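You operate a simulated robot arm through the tools that you are given. There is no shell and no other tool.

The job below is to be done with a simulated robot arm. You get a single attempt, and the scene is never put back.

TASK
Glue the white rosette on the bare block and leave it clamped in the blue press till set.
Fine: glue all over the block's top with the blue brush, brush back; leave the yellow brush; slide in, yellow knob down to the green band. Set down upright: squat brush with blue handle.

Only the result counts: the job must be done as asked and must still hold three seconds after the hand-in. Knocking over, shifting, dropping, spilling or breaking anything else fails it.

THE ROBOT
A 7-joint arm with a two-finger parallel gripper, fixed in place. Base frame: the origin is at the foot of the arm, x ahead of it, y to its left, z up; the work surface is at about z = 95. Lengths are in cm, angles in degrees, forces in N, time in s.
With the tool pointing down near the work surface it reaches from about 26 to 68 cm from the base axis. Its first joint turns from -66.0 to 66.0 degrees. Payload 1.57 kg.
Tool frame: the origin (TCP) lies between the finger pads and is the grasp point; the fingertips stand 3 cm ahead of it; z points along the fingers, y is the line along which they close. The gripper opens to 11 cm. The fingers are 2.4 cm wide and 1.2 cm thick; the gripper's body (4.8 by 11.2 cm) begins 7.8 cm behind the TCP.
Orientation is that of the tool frame in the base frame, as [roll, pitch, yaw] about the fixed x, y, z axes, in that order (R = Rz(yaw) Ry(pitch) Rx(roll)). With the fingers straight down and closing along the base's y, the tool's x points along the base's -x, its y along +y and its z along -z.

THE INTERFACE
- The arm moves only by the tool drive_tool. Its argument "commands" is a list of rows, each an object (a shift or turn left out is 0, a gripper value left out holds the last) with "offset": the shift along the tool's x, y, z in cm, a list of three; "dr": the turn, a rotation vector about the tool's x, y, z in degrees, a list of three; "jaw": the opening, from 0 (shut) to 1 (fully open). In form: [{"offset": [tx, ty, tz], "dr": [rx, ry, rz], "jaw": jaw}, ...]. A call has 1 to 20 rows; each row shifts and turns the commanded pose from where the row before left it, along the tool's axes as they then stand. Rows are played at 5 a second. More than 5 cm and 8.6 degrees between two rows, or a gripper value outside its range, and nothing of the call is played. Where a pose cannot be reached the arm comes as near as it can. A force on the tool above 60 N (or 10 N above the force at the start of the call, whichever is more), or a blocked arm, ends the call early, and 0.2 s more pass. The fingers move at their own pace (about 10.8 cm/s each) and stop on an object; they squeeze with about 29 N. The grip force told is the motor's: it shows also when the fingers shut on nothing. Time passes only in rows, and 0.2 s behind the last, so rows that do not move let the fingers close. It gives the time, the measured TCP pose, the force on the tool (base axes), the opening and the grip force at its end, in the units of the frame above (readings bear some noise), with the torque about the TCP (base axes, N m) and any sound that the robot's microphone picked up, and new pictures: "pictures" is both (left out), scene, wrist or none.
- Cameras (640 x 400 px; columns grow to the right, rows downward): "scene" is fixed at [16.81, -39.08, 143.07]; the picture's right is [0.75, -0.66, 0.00], its down [-0.29, -0.33, -0.90] and it looks along [0.60, 0.67, -0.44] (base axes); focal length 258 px, centre (320, 200). "wrist" rides on the gripper at [7, 1.6, -14.1] in the tool frame; the picture's right is [-0.23, 0.97, 0.00], its down [-0.86, -0.20, -0.48] and it looks along [-0.47, -0.11, 0.88] (tool axes); focal length 222 px, centre (320, 200). There is no depth. A picture from a camera that has moved, and an enlarged one, comes with that camera's place and axes in the base frame and with its lens. The place of the scene camera against the robot may be out by one fixed shift of up to 1.2 cm in any direction.
- enlarge(camera, box): a new picture of the part [left, top, right, bottom] of that camera's present view, enlarged. The clock stands still meanwhile.
- sign_off(): hands the job in; it is judged then, once.

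Places have to be worked out from the pictures, the camera data and where the tool is seen. Open the gripper and draw the arm clear of the work before you hand the job in, unless the task says otherwise.

The tools are called as a command line: name --argument value ..., lists and objects as JSON in quotes. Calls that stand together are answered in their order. drive_tool: Moves the arm, as the interface text tells. Its arguments: {"type":"object","properties":{"commands":{"type":"array"},"pictures":{"type":"string","enum":["both","scene","wrist","none"]}},"required":["commands"]} The other tools are called the same way: enlarge (camera, box) takes an enlarged picture of a part of a camera's view; sign_off () hands the job in.

At the start:

```text
t: 0.0
tool_pos: [36.41, -0.31, 133.33]
tcp_rot: [-179.9, 0.1, 179.9]
contact_force: [0.4, 0.1, 0.0]
wrist_torque: [0.01, -0.01, -0.02]
opening: 11.01
gripper_force: 0.1
```

scene: 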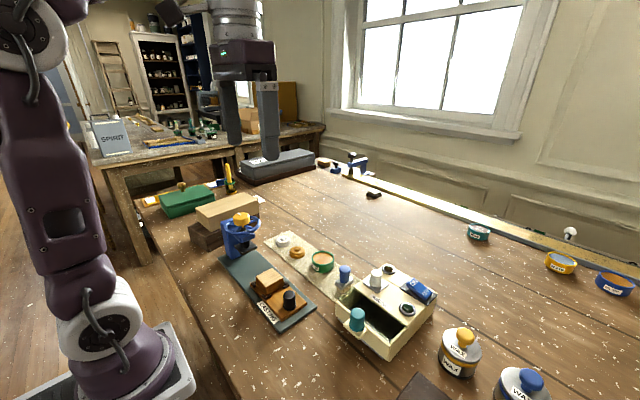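
wrist: 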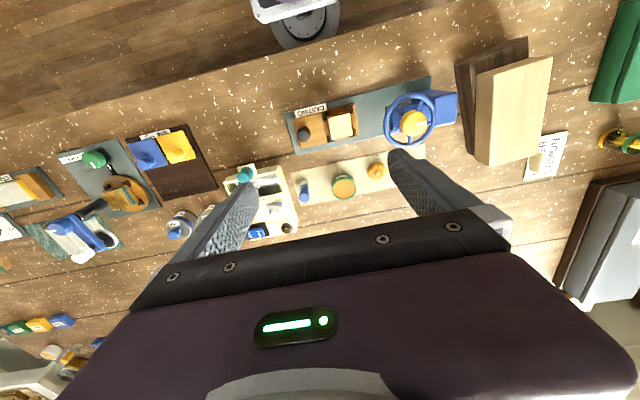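

The pictures show a workbench with a blue press, a sled with a block, and several small items. I'll enlarge the views to identify the rosette, the block, the brushes and the glue.

enlarge --camera "scene" --box '[200, 200, 360, 340]'

enlarge --camera "scene" --box '[320, 240, 560, 400]'

enlarge --camera "wrist" --box '[220, 70, 480, 240]'

enlarge --camera "wrist" --box '[0, 110, 300, 290]'

```text
2.86 times, centred on (280, 270) of scene
camera zoom: at [16.81, -39.08, 143.07], right [0.75, -0.66, 0.0], down [-0.29, -0.33, -0.9], along [0.6, 0.67, -0.44], focal length 737 px, centre (434, 0)
```

zoom: 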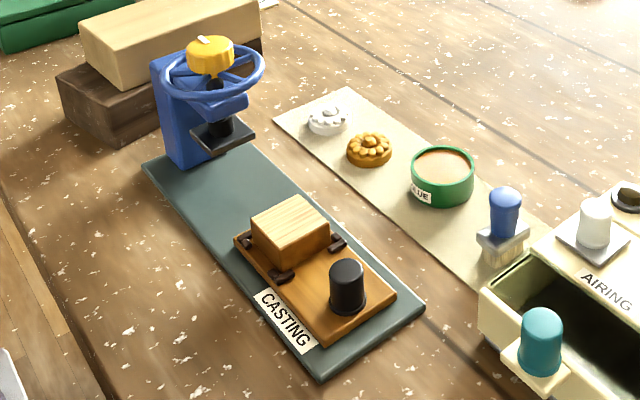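

```text
2.50 times, centred on (440, 320) of scene
camera zoom: at [16.81, -39.08, 143.07], right [0.75, -0.66, 0.0], down [-0.29, -0.33, -0.9], along [0.6, 0.67, -0.44], focal length 645 px, centre (20, -100)
```

zoom: 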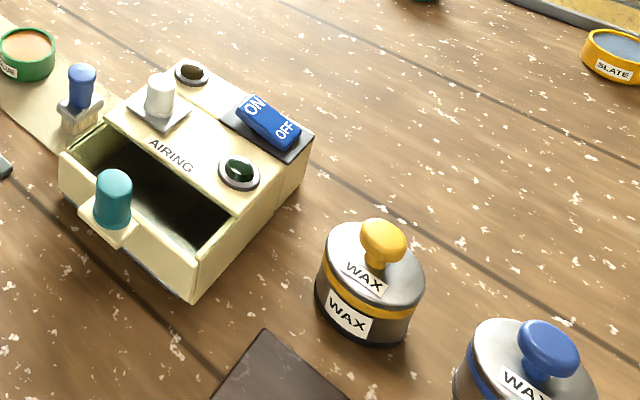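

```text
2.35 times, centred on (350, 155) of wrist
camera zoom: at [29.41, 1.34, 147.42], right [0.23, 0.97, 0.0], down [0.86, -0.2, 0.48], along [0.47, -0.11, -0.88], focal length 523 px, centre (249, 306)
```

zoom: 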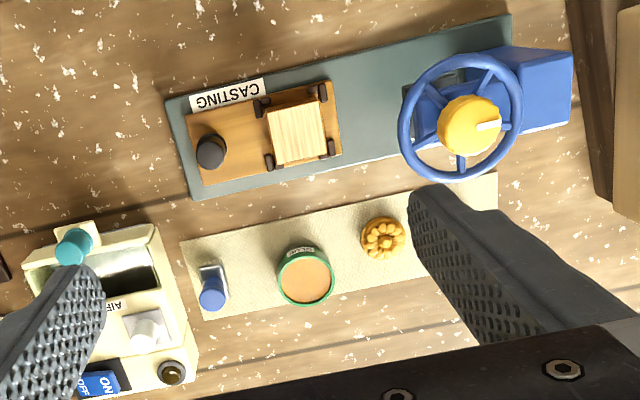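

```text
2.13 times, centred on (150, 200) of wrist
camera zoom: at [29.41, 1.34, 147.42], right [0.23, 0.97, 0.0], down [0.86, -0.2, 0.48], along [0.47, -0.11, -0.88], focal length 474 px, centre (683, 200)
```

zoom: 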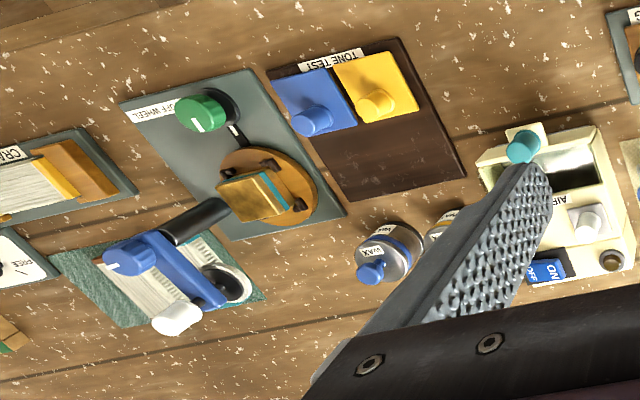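

The casting sled with the bare block, the mat (white rosette, orange rosette, glue pot, blue squat brush) and the press are found. I shut the fingers and pull back a little to get an unblocked look.

drive_tool --commands '[{"jaw": 0.0, "offset": [4, 0, 0]}, {"offset": [4, 0, 0]}, {}, {}]'

```text
t: 1.0
tool_pos: [28.45, -0.44, 133.54]
tcp_rot: [-179.9, 0.0, 180.0]
contact_force: [-0.4, 0.1, 0.4]
wrist_torque: [-0.02, 0.0, 0.01]
opening: 0.0
gripper_force: 21.2
camera wrist: at [21.38, 1.21, 147.51], right [0.23, 0.97, 0.0], down [0.86, -0.2, 0.48], along [0.47, -0.11, -0.88], focal length 222 px, centre (320, 200)
```

scene: 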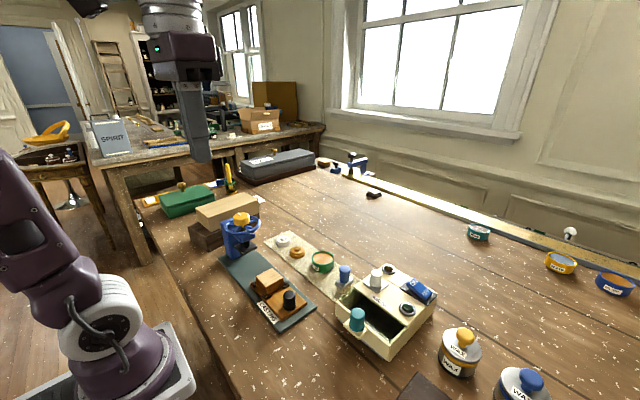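
wrist: 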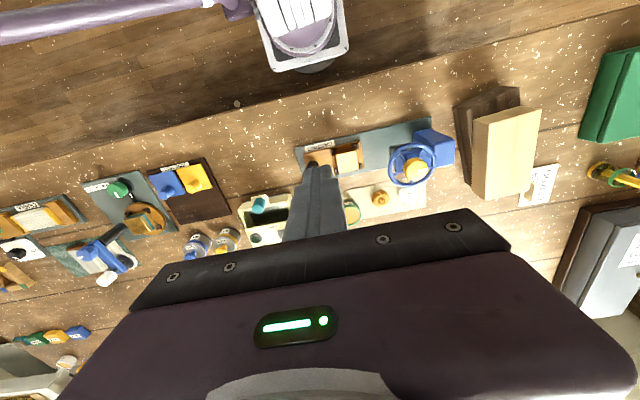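

The fingers hide part of the view, so I enlarge the right and left sides to look for the yellow brush and any signs.

enlarge --camera "wrist" --box '[400, 60, 640, 240]'

enlarge --camera "wrist" --box '[0, 150, 240, 390]'

enlarge --camera "scene" --box '[130, 140, 390, 250]'

enlarge --camera "scene" --box '[390, 200, 640, 400]'

```text
2.22 times, centred on (520, 150) of wrist
camera zoom: at [21.38, 1.21, 147.51], right [0.23, 0.97, 0.0], down [0.86, -0.2, 0.48], along [0.47, -0.11, -0.88], focal length 494 px, centre (-124, 311)
```

zoom: 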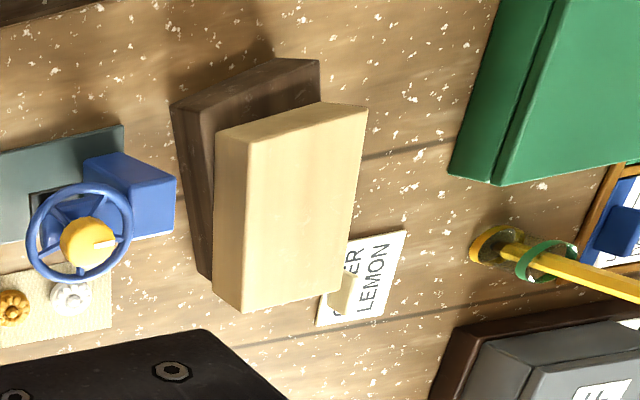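

```text
1.67 times, centred on (120, 270) of wrist
camera zoom: at [21.38, 1.21, 147.51], right [0.23, 0.97, 0.0], down [0.86, -0.2, 0.48], along [0.47, -0.11, -0.88], focal length 370 px, centre (653, 83)
```

zoom: 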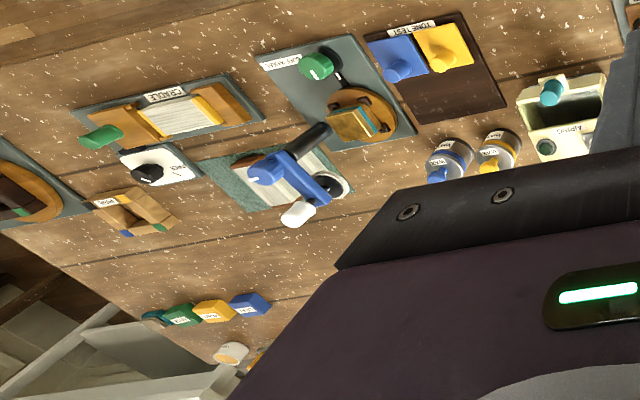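

```text
2.46 times, centred on (260, 195) of scene
camera zoom: at [16.81, -39.08, 143.07], right [0.75, -0.66, 0.0], down [-0.29, -0.33, -0.9], along [0.6, 0.67, -0.44], focal length 635 px, centre (468, 212)
```

zoom: 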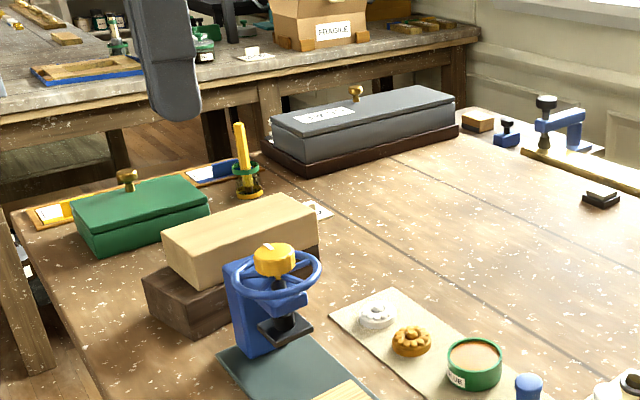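

```text
2.00 times, centred on (515, 300) of scene
camera zoom: at [16.81, -39.08, 143.07], right [0.75, -0.66, 0.0], down [-0.29, -0.33, -0.9], along [0.6, 0.67, -0.44], focal length 516 px, centre (-70, 0)
```

zoom: 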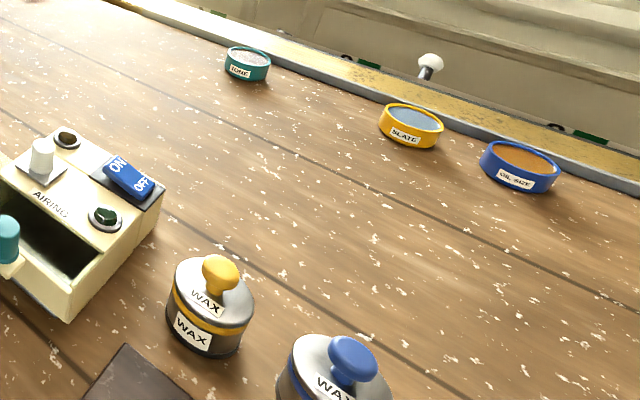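

No second brush is visible yet. I shift the arm outward and lower so the wrist camera looks down on the casting plate and the mat.

drive_tool --commands '[{"offset": [-5, 0, 0]}, {"offset": [-5, 0, 0]}, {"offset": [-5, 0, 2]}, {"offset": [-4, 2, 4]}, {"offset": [0, 2, 4]}, {}]'

```text
refused: row 3 steps farther than a row can; nothing moved
```

The step was refused because its combined length passed 5 cm; I split it into smaller rows.

drive_tool --commands '[{"offset": [-4.5, 0, 0]}, {"offset": [-4.5, 0, 0]}, {"offset": [-4.5, 0, 1]}, {"offset": [-4, 2, 2]}, {"offset": [0, 2, 4]}, {"offset": [0, 0, 4]}, {}]'

```text
t: 2.6
tool_pos: [46.06, 3.35, 122.29]
tcp_rot: [-179.9, 0.0, -180.0]
contact_force: [-0.3, -0.2, 0.9]
wrist_torque: [-0.01, -0.02, 0.05]
opening: 0.0
gripper_force: 21.1
camera wrist: at [39.02, 5.02, 136.29], right [0.23, 0.97, 0.0], down [0.85, -0.2, 0.48], along [0.47, -0.11, -0.88], focal length 222 px, centre (320, 200)
```

scene: 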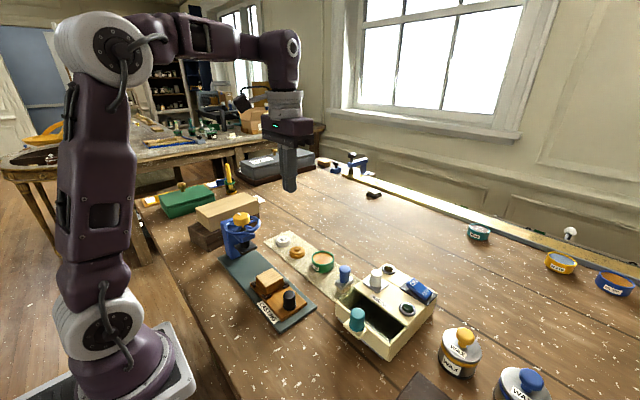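
wrist: 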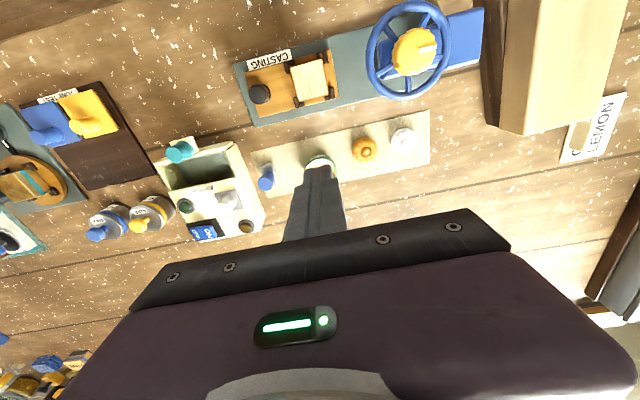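

The camera now looks down on the mat and the plate. I enlarge for exact places.

enlarge --camera "wrist" --box '[220, 0, 480, 200]'

enlarge --camera "wrist" --box '[80, 80, 320, 250]'

enlarge --camera "scene" --box '[205, 200, 275, 275]'

enlarge --camera "scene" --box '[245, 225, 365, 330]'

```text
2.00 times, centred on (350, 100) of wrist
camera zoom: at [39.02, 5.02, 136.29], right [0.23, 0.97, 0.0], down [0.85, -0.2, 0.48], along [0.47, -0.11, -0.88], focal length 444 px, centre (260, 400)
```

zoom: 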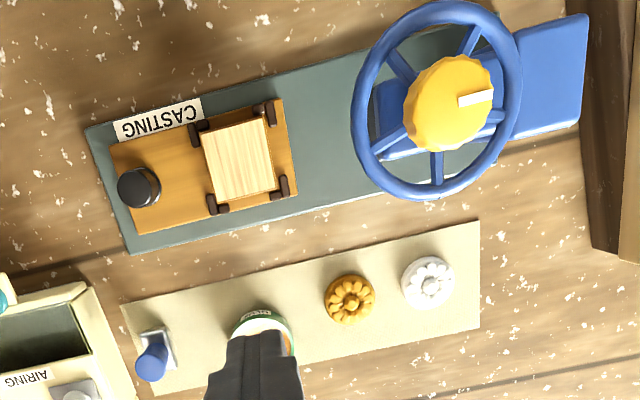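

```text
2.35 times, centred on (200, 165) of wrist
camera zoom: at [39.02, 5.02, 136.29], right [0.23, 0.97, 0.0], down [0.85, -0.2, 0.48], along [0.47, -0.11, -0.88], focal length 523 px, centre (602, 282)
```

zoom: 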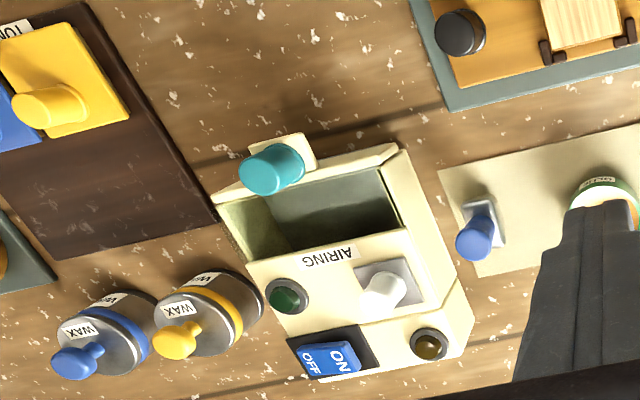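

```text
5.33 times, centred on (240, 238) of scene
camera zoom: at [16.81, -39.08, 143.07], right [0.75, -0.66, 0.0], down [-0.29, -0.33, -0.9], along [0.6, 0.67, -0.44], focal length 1376 px, centre (747, 0)
```

zoom: 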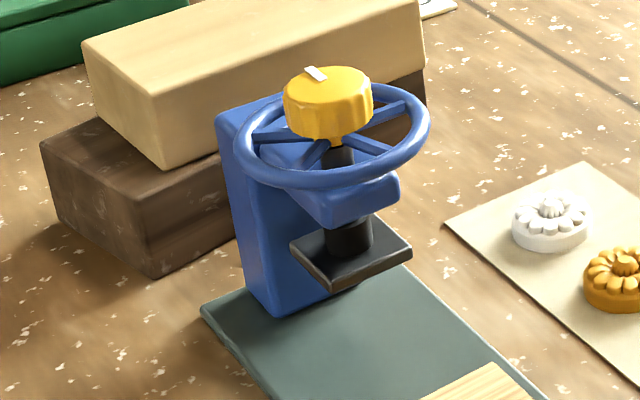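

```text
3.81 times, centred on (305, 278) of scene
camera zoom: at [16.81, -39.08, 143.07], right [0.75, -0.66, 0.0], down [-0.29, -0.33, -0.9], along [0.6, 0.67, -0.44], focal length 983 px, centre (377, -95)
```

zoom: 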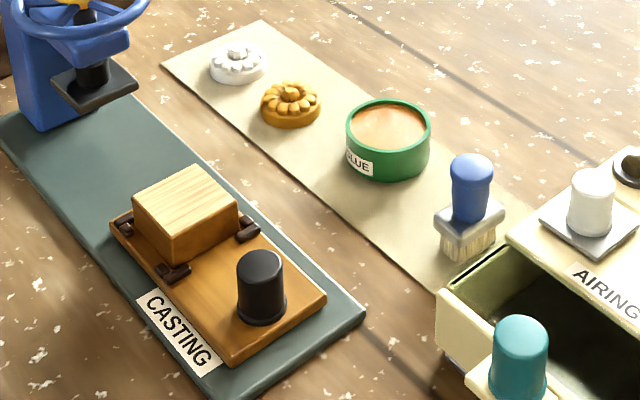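

The plate lies along the base y axis, with block centre near (39, 3.5), knob near (39, -3.9), press axis near (39, 14.2), rosette (52, 17.1), pot (53.6, 1.7), brush (52, -7.3). I need to find the green band, so I go to the far side of the press and tilt the camera at it.

drive_tool --commands '[{"offset": [-2, 4, 0]}, {"offset": [-2, 4, 0]}, {"offset": [-2, 4, 0]}, {"dr": [0, 8, 0]}, {"dr": [0, 8, 0]}, {"dr": [0, 8, 0]}, {"dr": [0, 8, 0]}, {"dr": [0, 8, 0]}, {}]'

```text
t: 4.6
tool_pos: [48.12, 12.94, 120.61]
tcp_rot: [179.9, -15.9, -179.9]
contact_force: [-0.2, 0.7, 0.8]
wrist_torque: [0.02, 0.0, 0.02]
opening: 0.01
gripper_force: 21.7
out of reach, approached as far as the arm can: row 5, 6, 7, 8
camera wrist: at [45.21, 14.59, 136.09], right [0.22, 0.97, -0.06], down [0.95, -0.2, 0.22], along [0.21, -0.11, -0.97], focal length 222 px, centre (320, 200)
```

scene: 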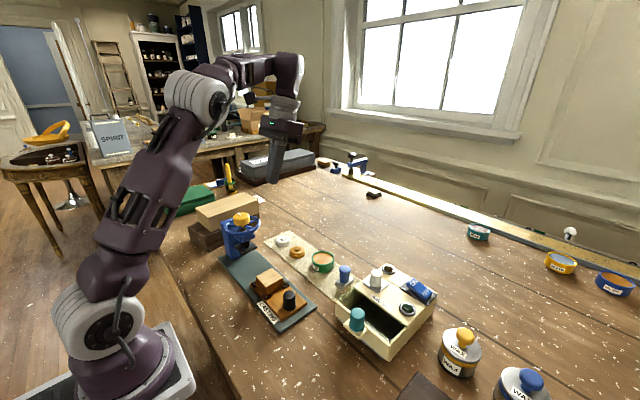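
wrist: 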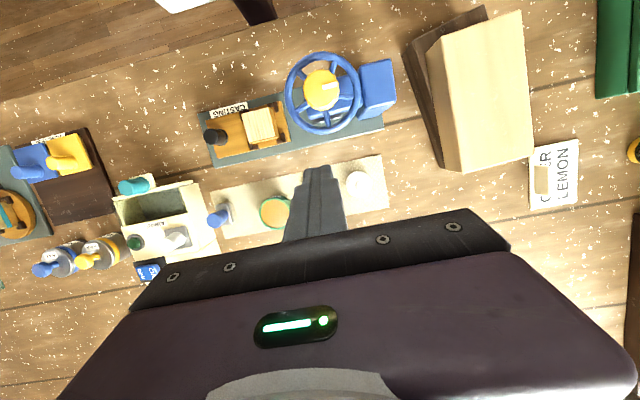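

The arm can't tilt that far here. I enlarge what the present view shows of the press's far side.

enlarge --camera "wrist" --box '[190, 40, 410, 200]'

enlarge --camera "wrist" --box '[280, 40, 400, 140]'

```text
2.50 times, centred on (300, 120) of wrist
camera zoom: at [45.21, 14.59, 136.09], right [0.22, 0.97, -0.06], down [0.95, -0.2, 0.22], along [0.21, -0.11, -0.97], focal length 555 px, centre (370, 400)
```

zoom: 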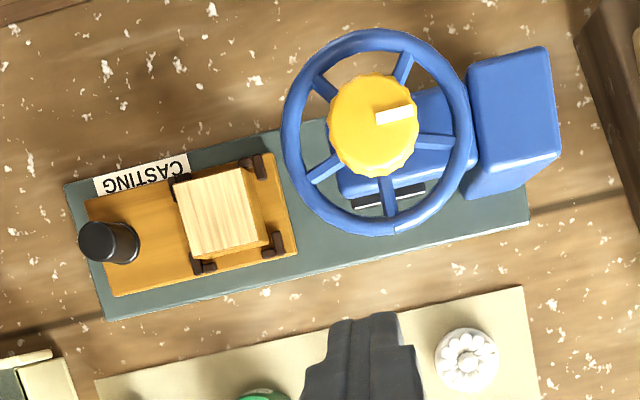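

```text
4.00 times, centred on (340, 90) of wrist
camera zoom: at [45.21, 14.59, 136.09], right [0.22, 0.97, -0.06], down [0.95, -0.2, 0.22], along [0.21, -0.11, -0.97], focal length 888 px, centre (240, 640)
```

zoom: 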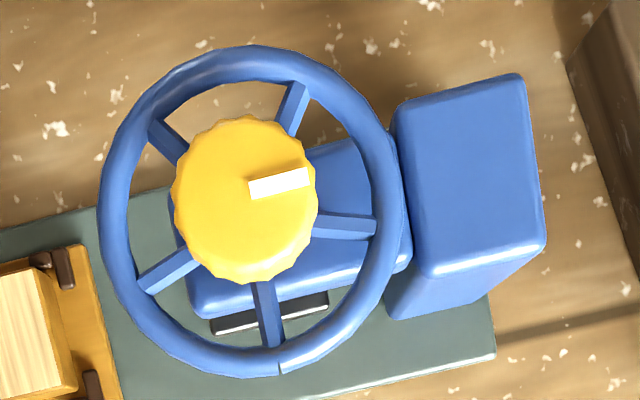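

No band is visible from above. I look closer with the fixed camera at the press and its spindle.

enlarge --camera "scene" --box '[215, 203, 263, 263]'

enlarge --camera "wrist" --box '[180, 100, 300, 180]'

drive_tool --commands '[{"dr": [0, -8, 0]}, {"dr": [0, -8, 0]}, {"dr": [0, -8, 0]}, {"dr": [0, -8, 0]}, {"dr": [0, -8, 0]}, {}]' --pictures "none"

```text
6.67 times, centred on (239, 233) of scene
camera zoom: at [16.81, -39.08, 143.07], right [0.75, -0.66, 0.0], down [-0.29, -0.33, -0.9], along [0.6, 0.67, -0.44], focal length 1720 px, centre (860, -20)
```

zoom: 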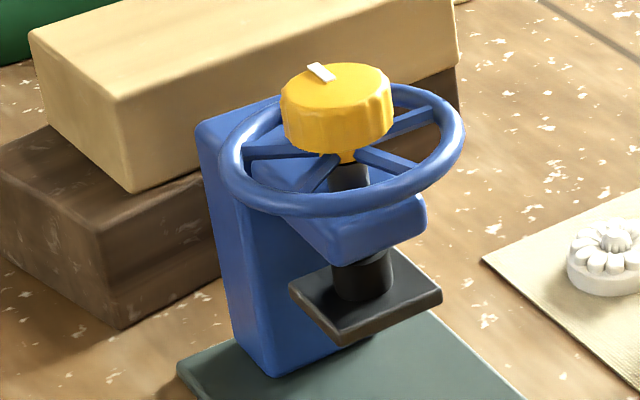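

```text
5.00 times, centred on (240, 140) of wrist
camera zoom: at [45.21, 14.59, 136.09], right [0.22, 0.97, -0.06], down [0.95, -0.2, 0.22], along [0.21, -0.11, -0.97], focal length 1111 px, centre (720, 500)
```

zoom: 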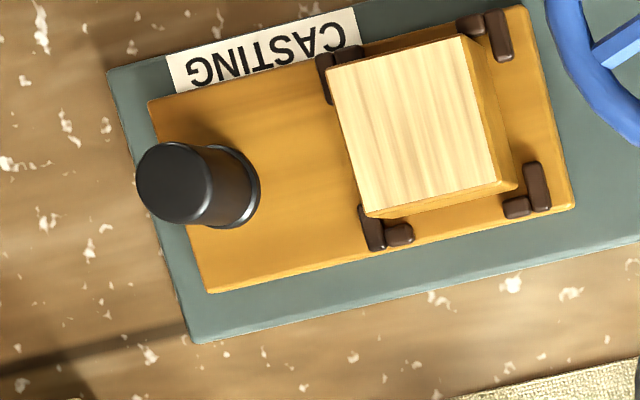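

```text
t: 6.0
tool_pos: [47.91, 12.88, 120.6]
tcp_rot: [-180.0, 24.0, 179.9]
contact_force: [-0.3, 0.2, 0.4]
wrist_torque: [-0.02, -0.01, -0.02]
opening: 0.0
gripper_force: 21.5
```

The tilt overshot to +24° because the pose re-synced; nothing was touched. I level the tool and turn it 90° so the fingers close along x, which clears the airing box and the wheel.

drive_tool --commands '[{"dr": [0, 8, 0]}, {"dr": [0, 8, 0]}, {"dr": [0, 8, 0]}, {}, {"dr": [0, 0, -8.5]}, {"dr": [0, 0, -8.5]}, {"dr": [0, 0, -8.5]}, {"dr": [0, 0, -8.5]}, {"dr": [0, 0, -8.5]}, {"dr": [0, 0, -8.5]}, {"dr": [0, 0, -8.5]}, {"dr": [0, 0, -8.5]}, {"dr": [0, 0, -8.5]}, {"dr": [0, 0, -8.5]}, {"dr": [0, 0, -5]}, {}]'

```text
t: 9.4
tool_pos: [47.97, 13.04, 120.73]
tcp_rot: [-179.9, -0.1, -89.9]
contact_force: [-0.6, 0.0, 0.6]
wrist_torque: [0.0, 0.02, -0.01]
opening: 0.0
gripper_force: 21.2
camera wrist: at [46.28, 6.03, 134.69], right [-0.97, 0.23, 0.0], down [0.2, 0.86, 0.48], along [0.11, 0.47, -0.88], focal length 222 px, centre (320, 200)
```

scene: 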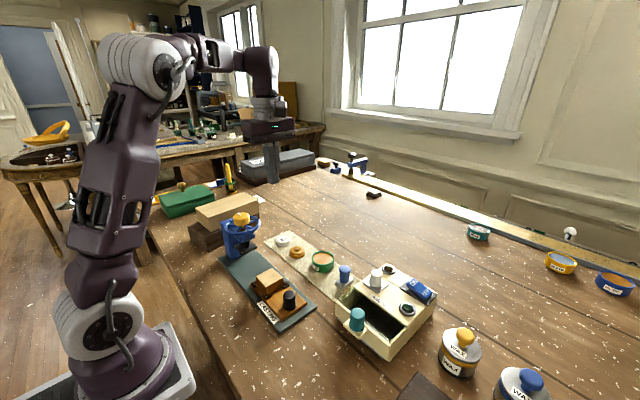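
wrist: 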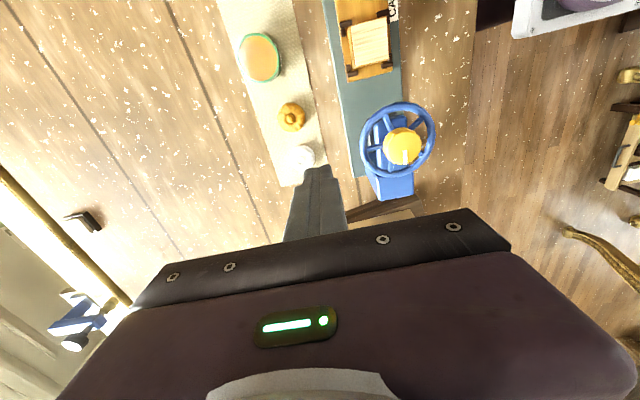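

Rotation done; tool x now points to -y and tool y to -x. I travel over the mat towards the brush and take a close look.

drive_tool --commands '[{"offset": [4, -1, 2]}, {"offset": [4, -1, 2]}, {"offset": [4, -1, 2]}, {"offset": [4, -1, 2]}, {"jaw": 0.45}, {}]'

enlarge --camera "wrist" --box '[220, 40, 460, 190]'

enlarge --camera "scene" --box '[310, 230, 390, 300]'

```text
t: 10.8
tool_pos: [51.78, -2.88, 112.56]
tcp_rot: [-180.0, 0.0, -90.0]
contact_force: [0.0, -0.4, -0.7]
wrist_torque: [-0.03, 0.01, 0.01]
opening: 4.95
gripper_force: 0.1
camera wrist: at [50.16, -9.97, 126.69], right [-0.97, 0.23, 0.0], down [0.2, 0.86, 0.48], along [0.11, 0.47, -0.88], focal length 222 px, centre (320, 200)
```

scene: 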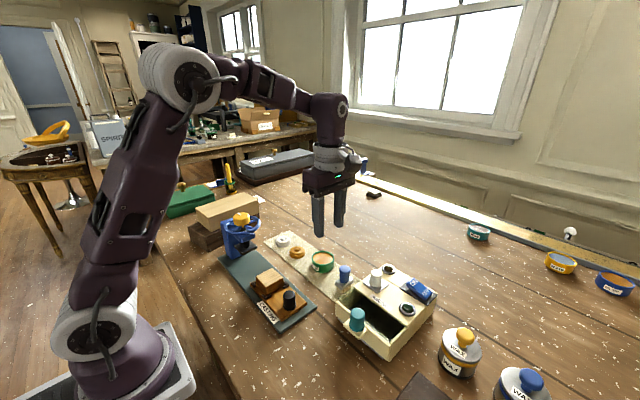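
wrist: 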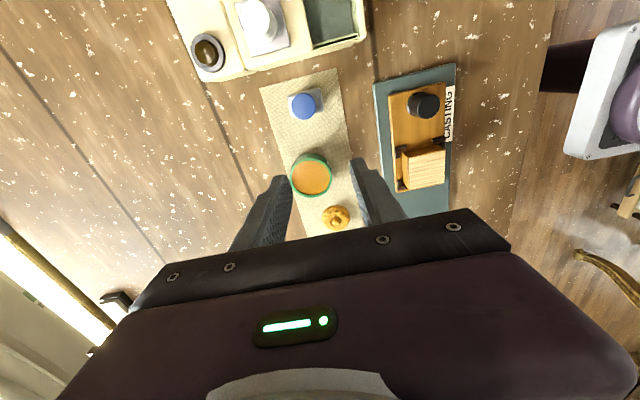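

```text
2.67 times, centred on (340, 115) of wrist
camera zoom: at [50.16, -9.97, 126.69], right [-0.97, 0.23, 0.0], down [0.2, 0.86, 0.48], along [0.11, 0.47, -0.88], focal length 592 px, centre (267, 427)
```

zoom: 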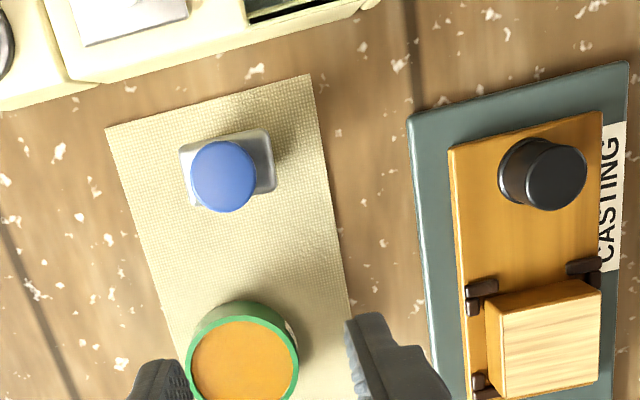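

```text
5.71 times, centred on (350, 265) of scene
camera zoom: at [16.81, -39.08, 143.07], right [0.75, -0.66, 0.0], down [-0.29, -0.33, -0.9], along [0.6, 0.67, -0.44], focal length 1474 px, centre (149, -171)
```

zoom: 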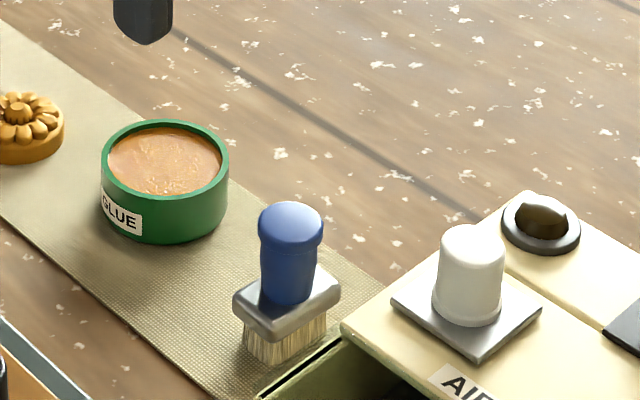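

Triangulating: the brush stands upright at (52.45, -7.85) with its top near z 100.8 and ferrule top near 97.5. The pot is at (54.1, 1.5), rim about 97.2, and the block top centre is (39.0, 3.5), z about 99. I move above the brush and check.

drive_tool --commands '[{"offset": [4.9, -0.68, 0]}, {"offset": [0.05, 0, 4]}, {"offset": [0, 0, 2.5]}, {}]'

enlarge --camera "wrist" --box '[220, 100, 420, 230]'

enlarge --camera "scene" --box '[310, 230, 390, 300]'

```text
t: 11.8
tool_pos: [52.57, -7.9, 106.25]
tcp_rot: [-179.9, -0.1, -90.0]
contact_force: [-0.4, -0.2, -0.2]
wrist_torque: [-0.01, 0.0, 0.0]
opening: 4.93
gripper_force: 0.0
camera wrist: at [50.94, -14.89, 120.24], right [-0.97, 0.23, 0.0], down [0.2, 0.86, 0.48], along [0.11, 0.47, -0.88], focal length 222 px, centre (320, 200)
```

scene: 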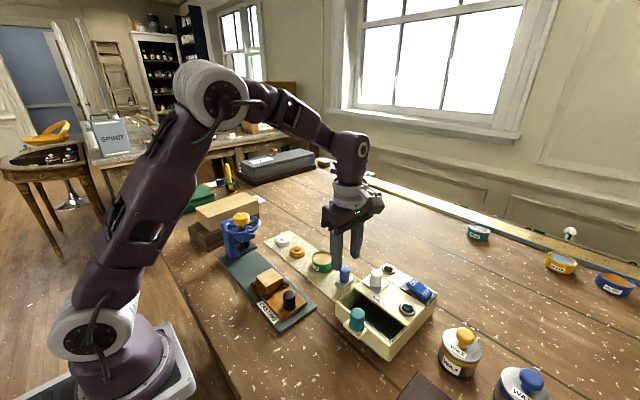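
wrist: 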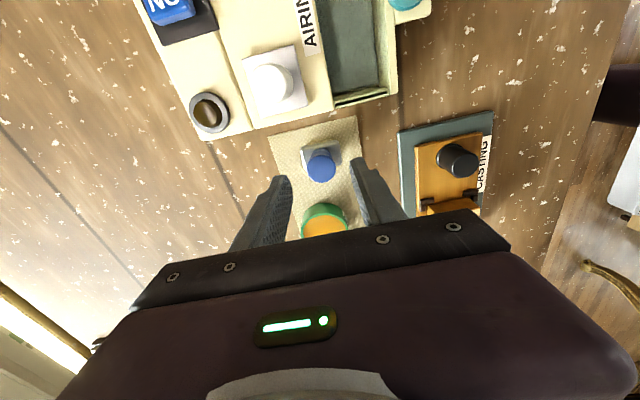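

```text
3.08 times, centred on (320, 165) of wrist
camera zoom: at [50.94, -14.89, 120.24], right [-0.97, 0.23, 0.0], down [0.2, 0.86, 0.48], along [0.11, 0.47, -0.88], focal length 684 px, centre (320, 308)
```

zoom: 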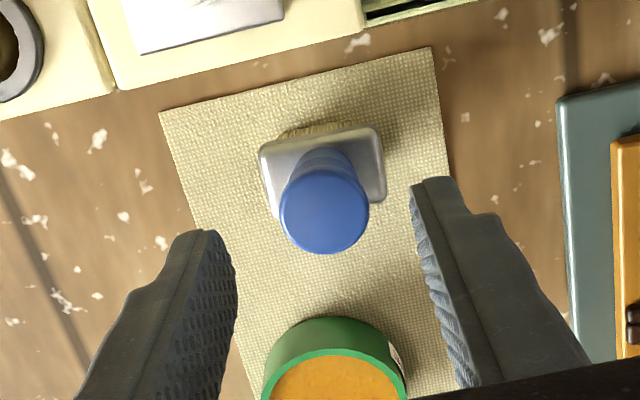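

```text
5.71 times, centred on (350, 265) of scene
camera zoom: at [16.81, -39.08, 143.07], right [0.75, -0.66, 0.0], down [-0.29, -0.33, -0.9], along [0.6, 0.67, -0.44], focal length 1474 px, centre (149, -171)
```

zoom: 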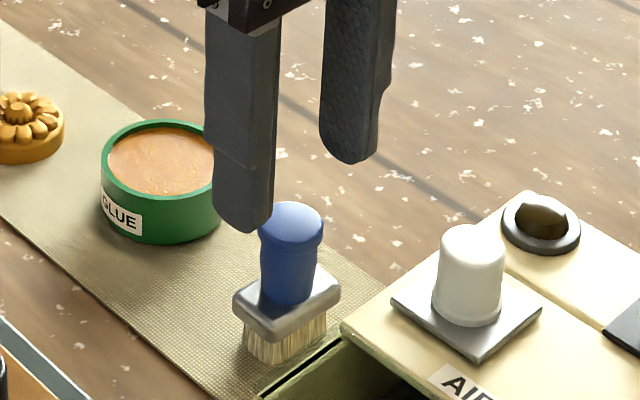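

The handle is centred between the fingers, with its top near (52.5, -7.7). I lower to TCP z 101 so the tips end just above the ferrule, and then look before closing.

drive_tool --commands '[{"offset": [-0.12, 0.05, 2.5]}, {"offset": [0, 0, 2.6]}, {}]'

enlarge --camera "scene" --box '[310, 230, 390, 300]'

enlarge --camera "wrist" --box '[220, 100, 420, 230]'

```text
t: 12.6
tool_pos: [52.64, -7.9, 101.01]
tcp_rot: [179.9, 0.0, -90.0]
contact_force: [0.1, 0.6, -0.8]
wrist_torque: [0.0, -0.01, -0.03]
opening: 4.96
gripper_force: 0.0
camera wrist: at [50.95, -14.82, 115.13], right [-0.97, 0.23, 0.0], down [0.2, 0.86, 0.48], along [0.11, 0.47, -0.88], focal length 222 px, centre (320, 200)
```

scene: 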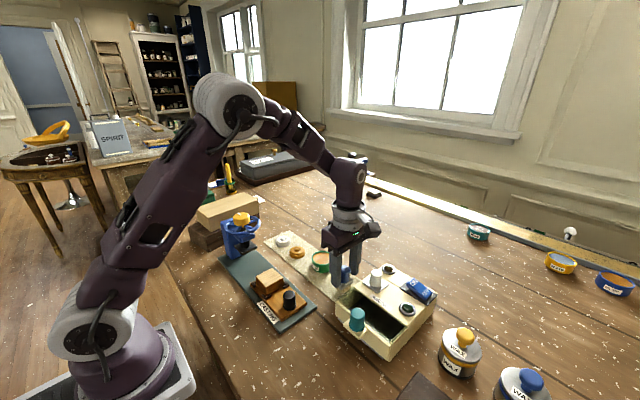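
wrist: 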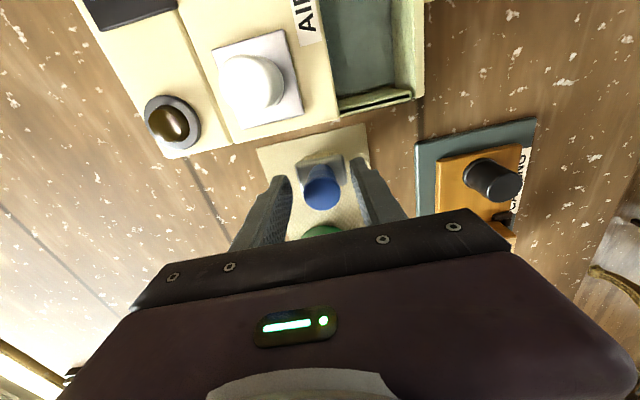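

```text
5.71 times, centred on (350, 265) of scene
camera zoom: at [16.81, -39.08, 143.07], right [0.75, -0.66, 0.0], down [-0.29, -0.33, -0.9], along [0.6, 0.67, -0.44], focal length 1474 px, centre (149, -171)
```

zoom: 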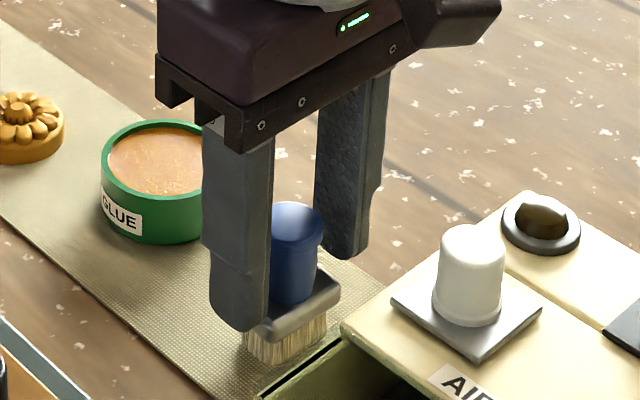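

```text
3.08 times, centred on (320, 165) of wrist
camera zoom: at [50.95, -14.82, 115.13], right [-0.97, 0.23, 0.0], down [0.2, 0.86, 0.48], along [0.11, 0.47, -0.88], focal length 684 px, centre (320, 308)
```

zoom: 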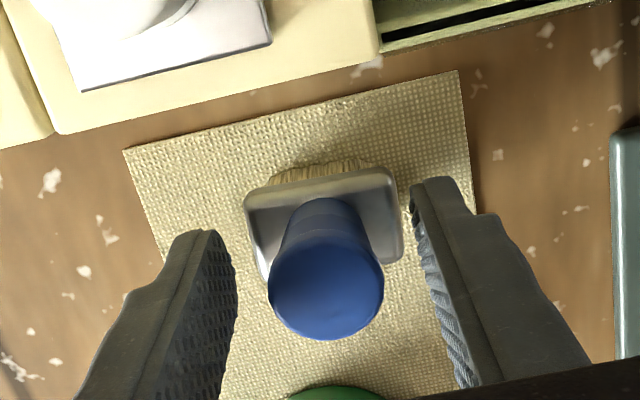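

The tips (z about 98) are beside the handle and above the ferrule. I close on the handle.

drive_tool --commands '[{"offset": [-0.2, 0.1, 0], "jaw": 0.3}, {"jaw": 0.1}, {"jaw": 0.1}, {}, {}]'

enlarge --camera "scene" --box '[310, 230, 390, 300]'

```text
t: 13.8
tool_pos: [52.45, -7.65, 101.05]
tcp_rot: [180.0, 0.0, -90.0]
contact_force: [0.4, -0.1, -0.4]
wrist_torque: [-0.01, -0.02, -0.01]
opening: 2.29
gripper_force: 28.9
camera wrist: at [50.84, -14.6, 115.19], right [-0.97, 0.23, 0.0], down [0.2, 0.86, 0.48], along [0.11, 0.47, -0.88], focal length 222 px, centre (320, 200)
```

scene: 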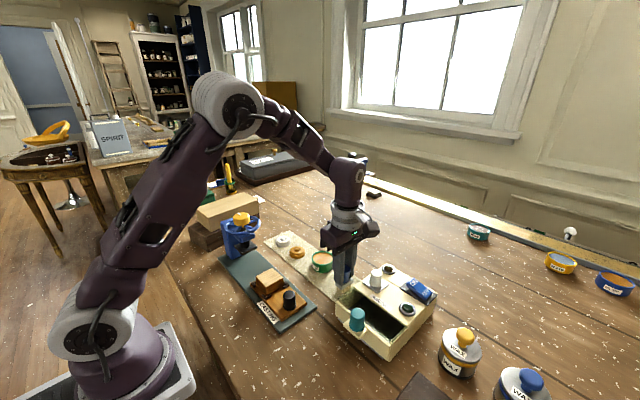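
wrist: 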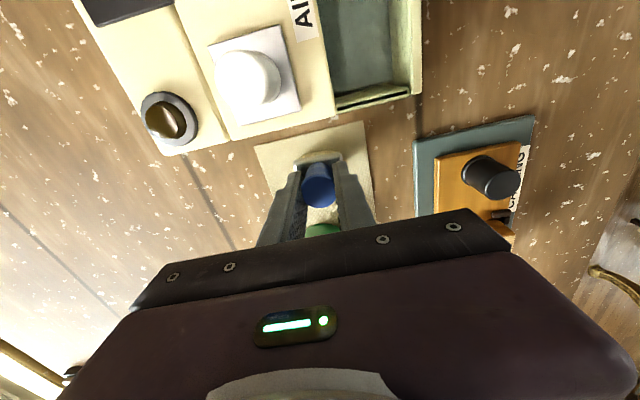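

```text
5.71 times, centred on (350, 265) of scene
camera zoom: at [16.81, -39.08, 143.07], right [0.75, -0.66, 0.0], down [-0.29, -0.33, -0.9], along [0.6, 0.67, -0.44], focal length 1474 px, centre (149, -171)
```

zoom: 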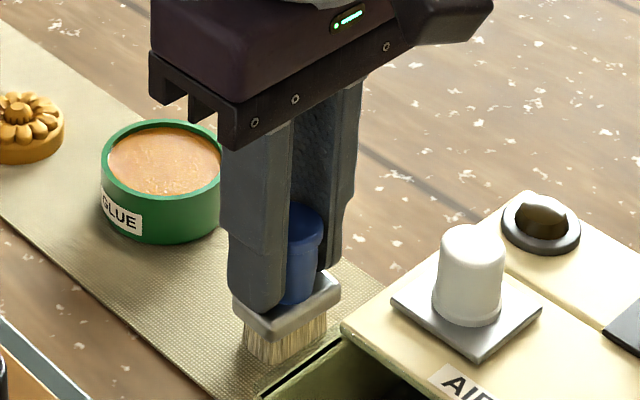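

Gripped at 2.29 cm; the brush's home is TCP (52.45, -7.65, 101.05). I lift it and carry it over the glue pot.

drive_tool --commands '[{"offset": [0, 0, -1.5]}, {"offset": [0, 0, -2.5]}, {}, {"offset": [-3, -0.5, 0]}, {"offset": [-3, -0.5, 0]}, {"offset": [-3.1, -0.6, 0]}, {}]'

enlarge --camera "scene" --box '[290, 220, 370, 290]'

enlarge --camera "wrist" --box '[220, 100, 420, 230]'

```text
t: 15.4
tool_pos: [54.09, 1.52, 105.16]
tcp_rot: [180.0, 0.0, -90.0]
contact_force: [-0.7, -1.4, -1.8]
wrist_torque: [-0.04, 0.01, -0.01]
opening: 2.28
gripper_force: 28.8
camera wrist: at [52.44, -5.5, 119.11], right [-0.97, 0.23, 0.0], down [0.2, 0.85, 0.48], along [0.11, 0.47, -0.88], focal length 222 px, centre (320, 200)
```

scene: 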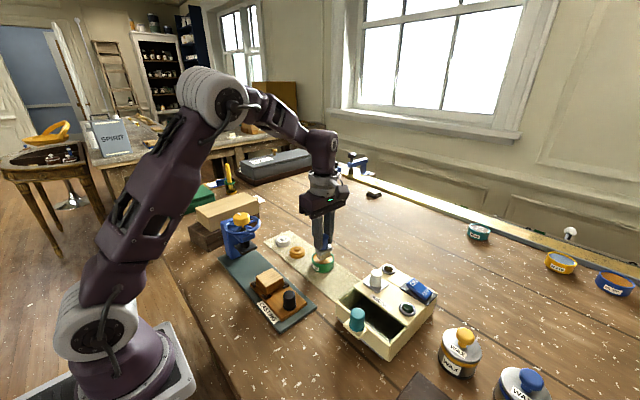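
wrist: 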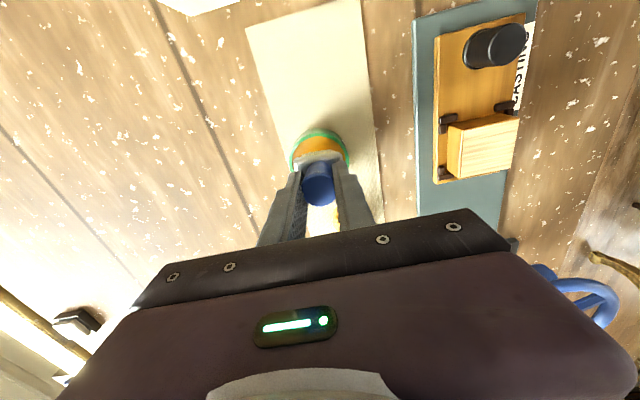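

```text
5.71 times, centred on (330, 255) of scene
camera zoom: at [16.82, -39.08, 143.07], right [0.75, -0.66, 0.0], down [-0.29, -0.33, -0.9], along [0.6, 0.67, -0.44], focal length 1474 px, centre (263, -114)
```

zoom: 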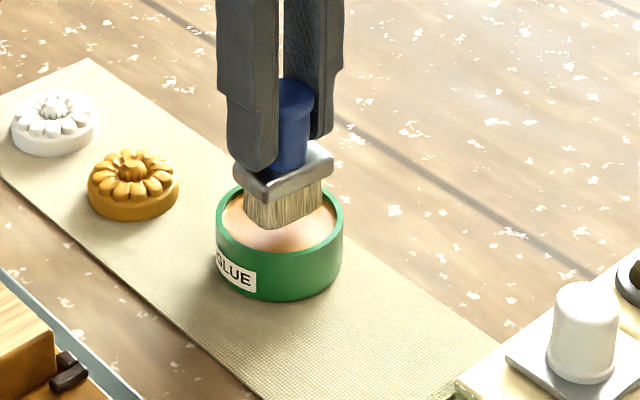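

```text
3.08 times, centred on (320, 165) of wrist
camera zoom: at [52.44, -5.5, 119.11], right [-0.97, 0.23, 0.0], down [0.2, 0.85, 0.48], along [0.11, 0.47, -0.88], focal length 684 px, centre (320, 308)
```

zoom: 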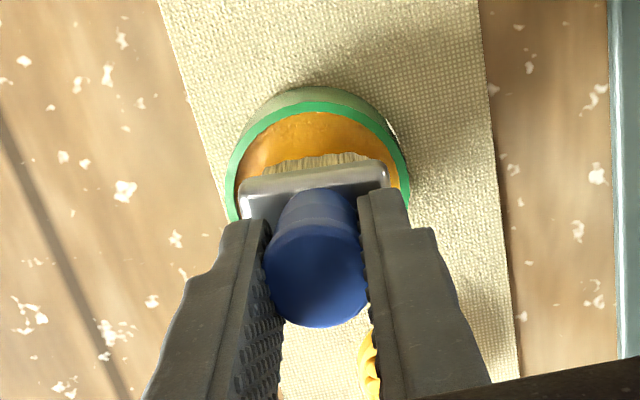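

The brush is over the pot; the pot centre works out to about (54.15, 1.75). I shift slightly and dip gradually.

drive_tool --commands '[{"offset": [-0.22, -0.05, 0]}, {"offset": [0, 0, 1.5]}, {"offset": [0, 0, 1.0]}, {}]'

enlarge --camera "scene" --box '[290, 220, 370, 290]'

```text
t: 16.1
tool_pos: [54.28, 1.77, 103.9]
tcp_rot: [-179.4, -0.2, -90.0]
contact_force: [-2.8, 0.3, 21.5]
wrist_torque: [-0.01, 0.6, -0.02]
opening: 2.23
gripper_force: 28.9
stopped in row 3: the force on the tool passed its limit at 84 N (the readings are from after the stop); the commanded pose is now the measured one
camera wrist: at [52.47, -5.22, 117.95], right [-0.97, 0.23, -0.01], down [0.19, 0.86, 0.48], along [0.12, 0.46, -0.88], focal length 222 px, centre (320, 200)
```

scene: 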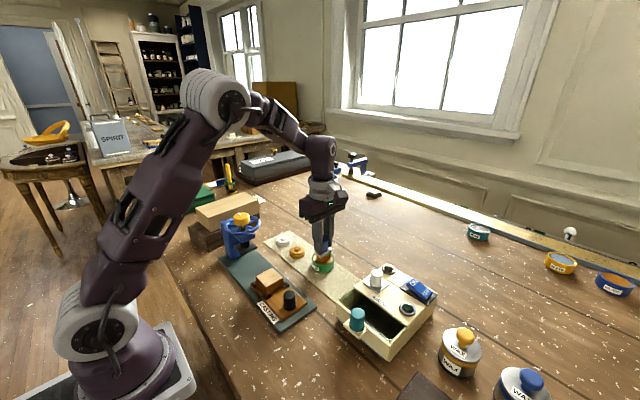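
wrist: 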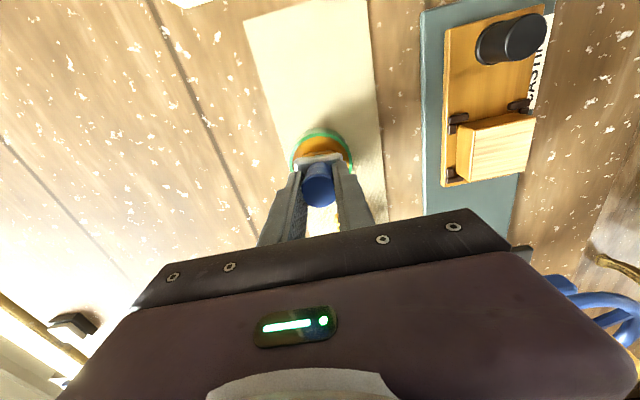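

```text
5.71 times, centred on (330, 255) of scene
camera zoom: at [16.77, -39.08, 143.07], right [0.75, -0.66, 0.0], down [-0.29, -0.33, -0.9], along [0.6, 0.67, -0.44], focal length 1474 px, centre (263, -114)
```

zoom: 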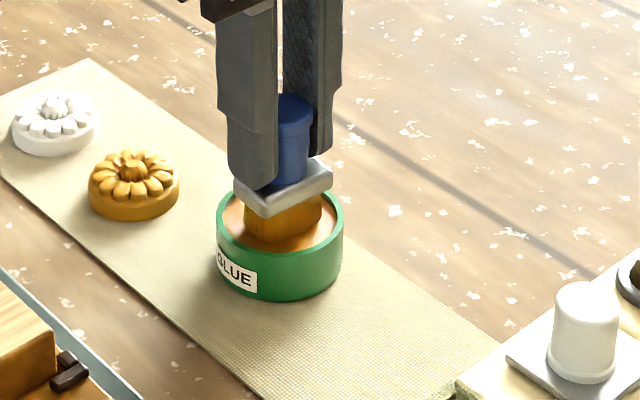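

The bristles met the glue firmly at TCP z 103.9 and have turned amber. I raise the brush and check its hold and the pot.

drive_tool --commands '[{"offset": [0, 0, -0.5]}, {"offset": [0, 0, -1.5]}, {"offset": [0, 0, -2]}, {}]'

enlarge --camera "scene" --box '[290, 220, 370, 290]'

enlarge --camera "wrist" --box '[220, 100, 420, 230]'

```text
t: 17.1
tool_pos: [54.31, 1.8, 107.64]
tcp_rot: [-179.7, 0.0, -90.1]
contact_force: [-0.3, 0.7, -0.1]
wrist_torque: [-0.01, 0.0, 0.0]
opening: 2.23
gripper_force: 29.3
camera wrist: at [52.49, -5.2, 121.78], right [-0.97, 0.23, -0.01], down [0.2, 0.86, 0.48], along [0.12, 0.46, -0.88], focal length 222 px, centre (320, 200)
```

scene: 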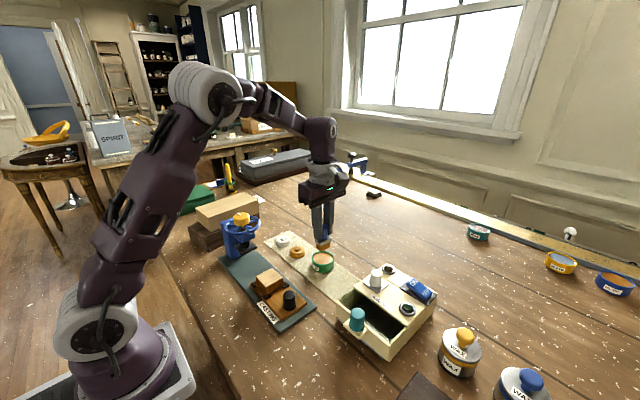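
wrist: 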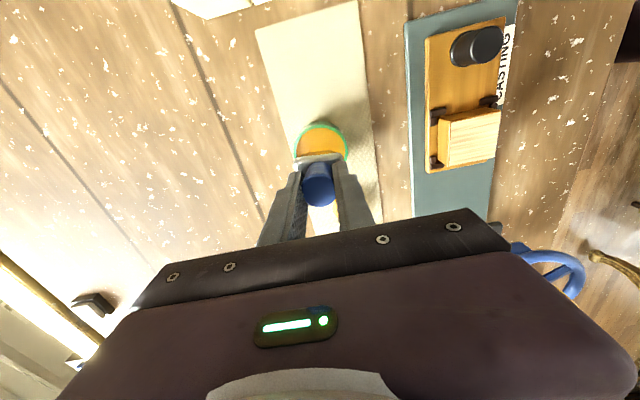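

```text
5.71 times, centred on (330, 255) of scene
camera zoom: at [16.81, -39.08, 143.07], right [0.75, -0.66, 0.0], down [-0.29, -0.33, -0.9], along [0.6, 0.67, -0.44], focal length 1474 px, centre (263, -114)
```

zoom: 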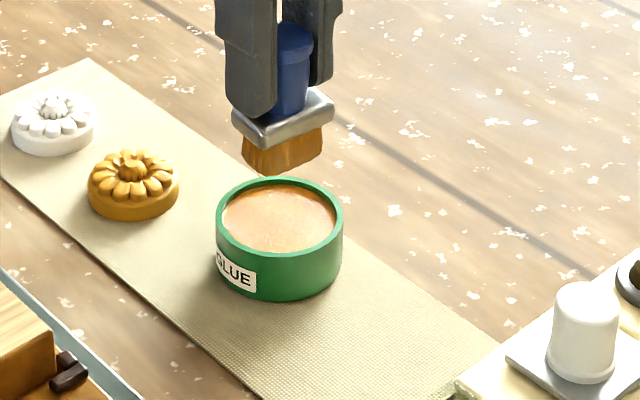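

```text
3.08 times, centred on (320, 165) of wrist
camera zoom: at [52.49, -5.2, 121.78], right [-0.97, 0.23, -0.01], down [0.2, 0.86, 0.48], along [0.12, 0.46, -0.88], focal length 684 px, centre (320, 308)
```

zoom: 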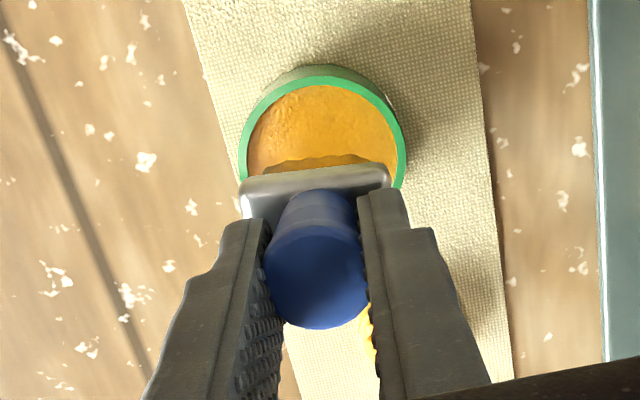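

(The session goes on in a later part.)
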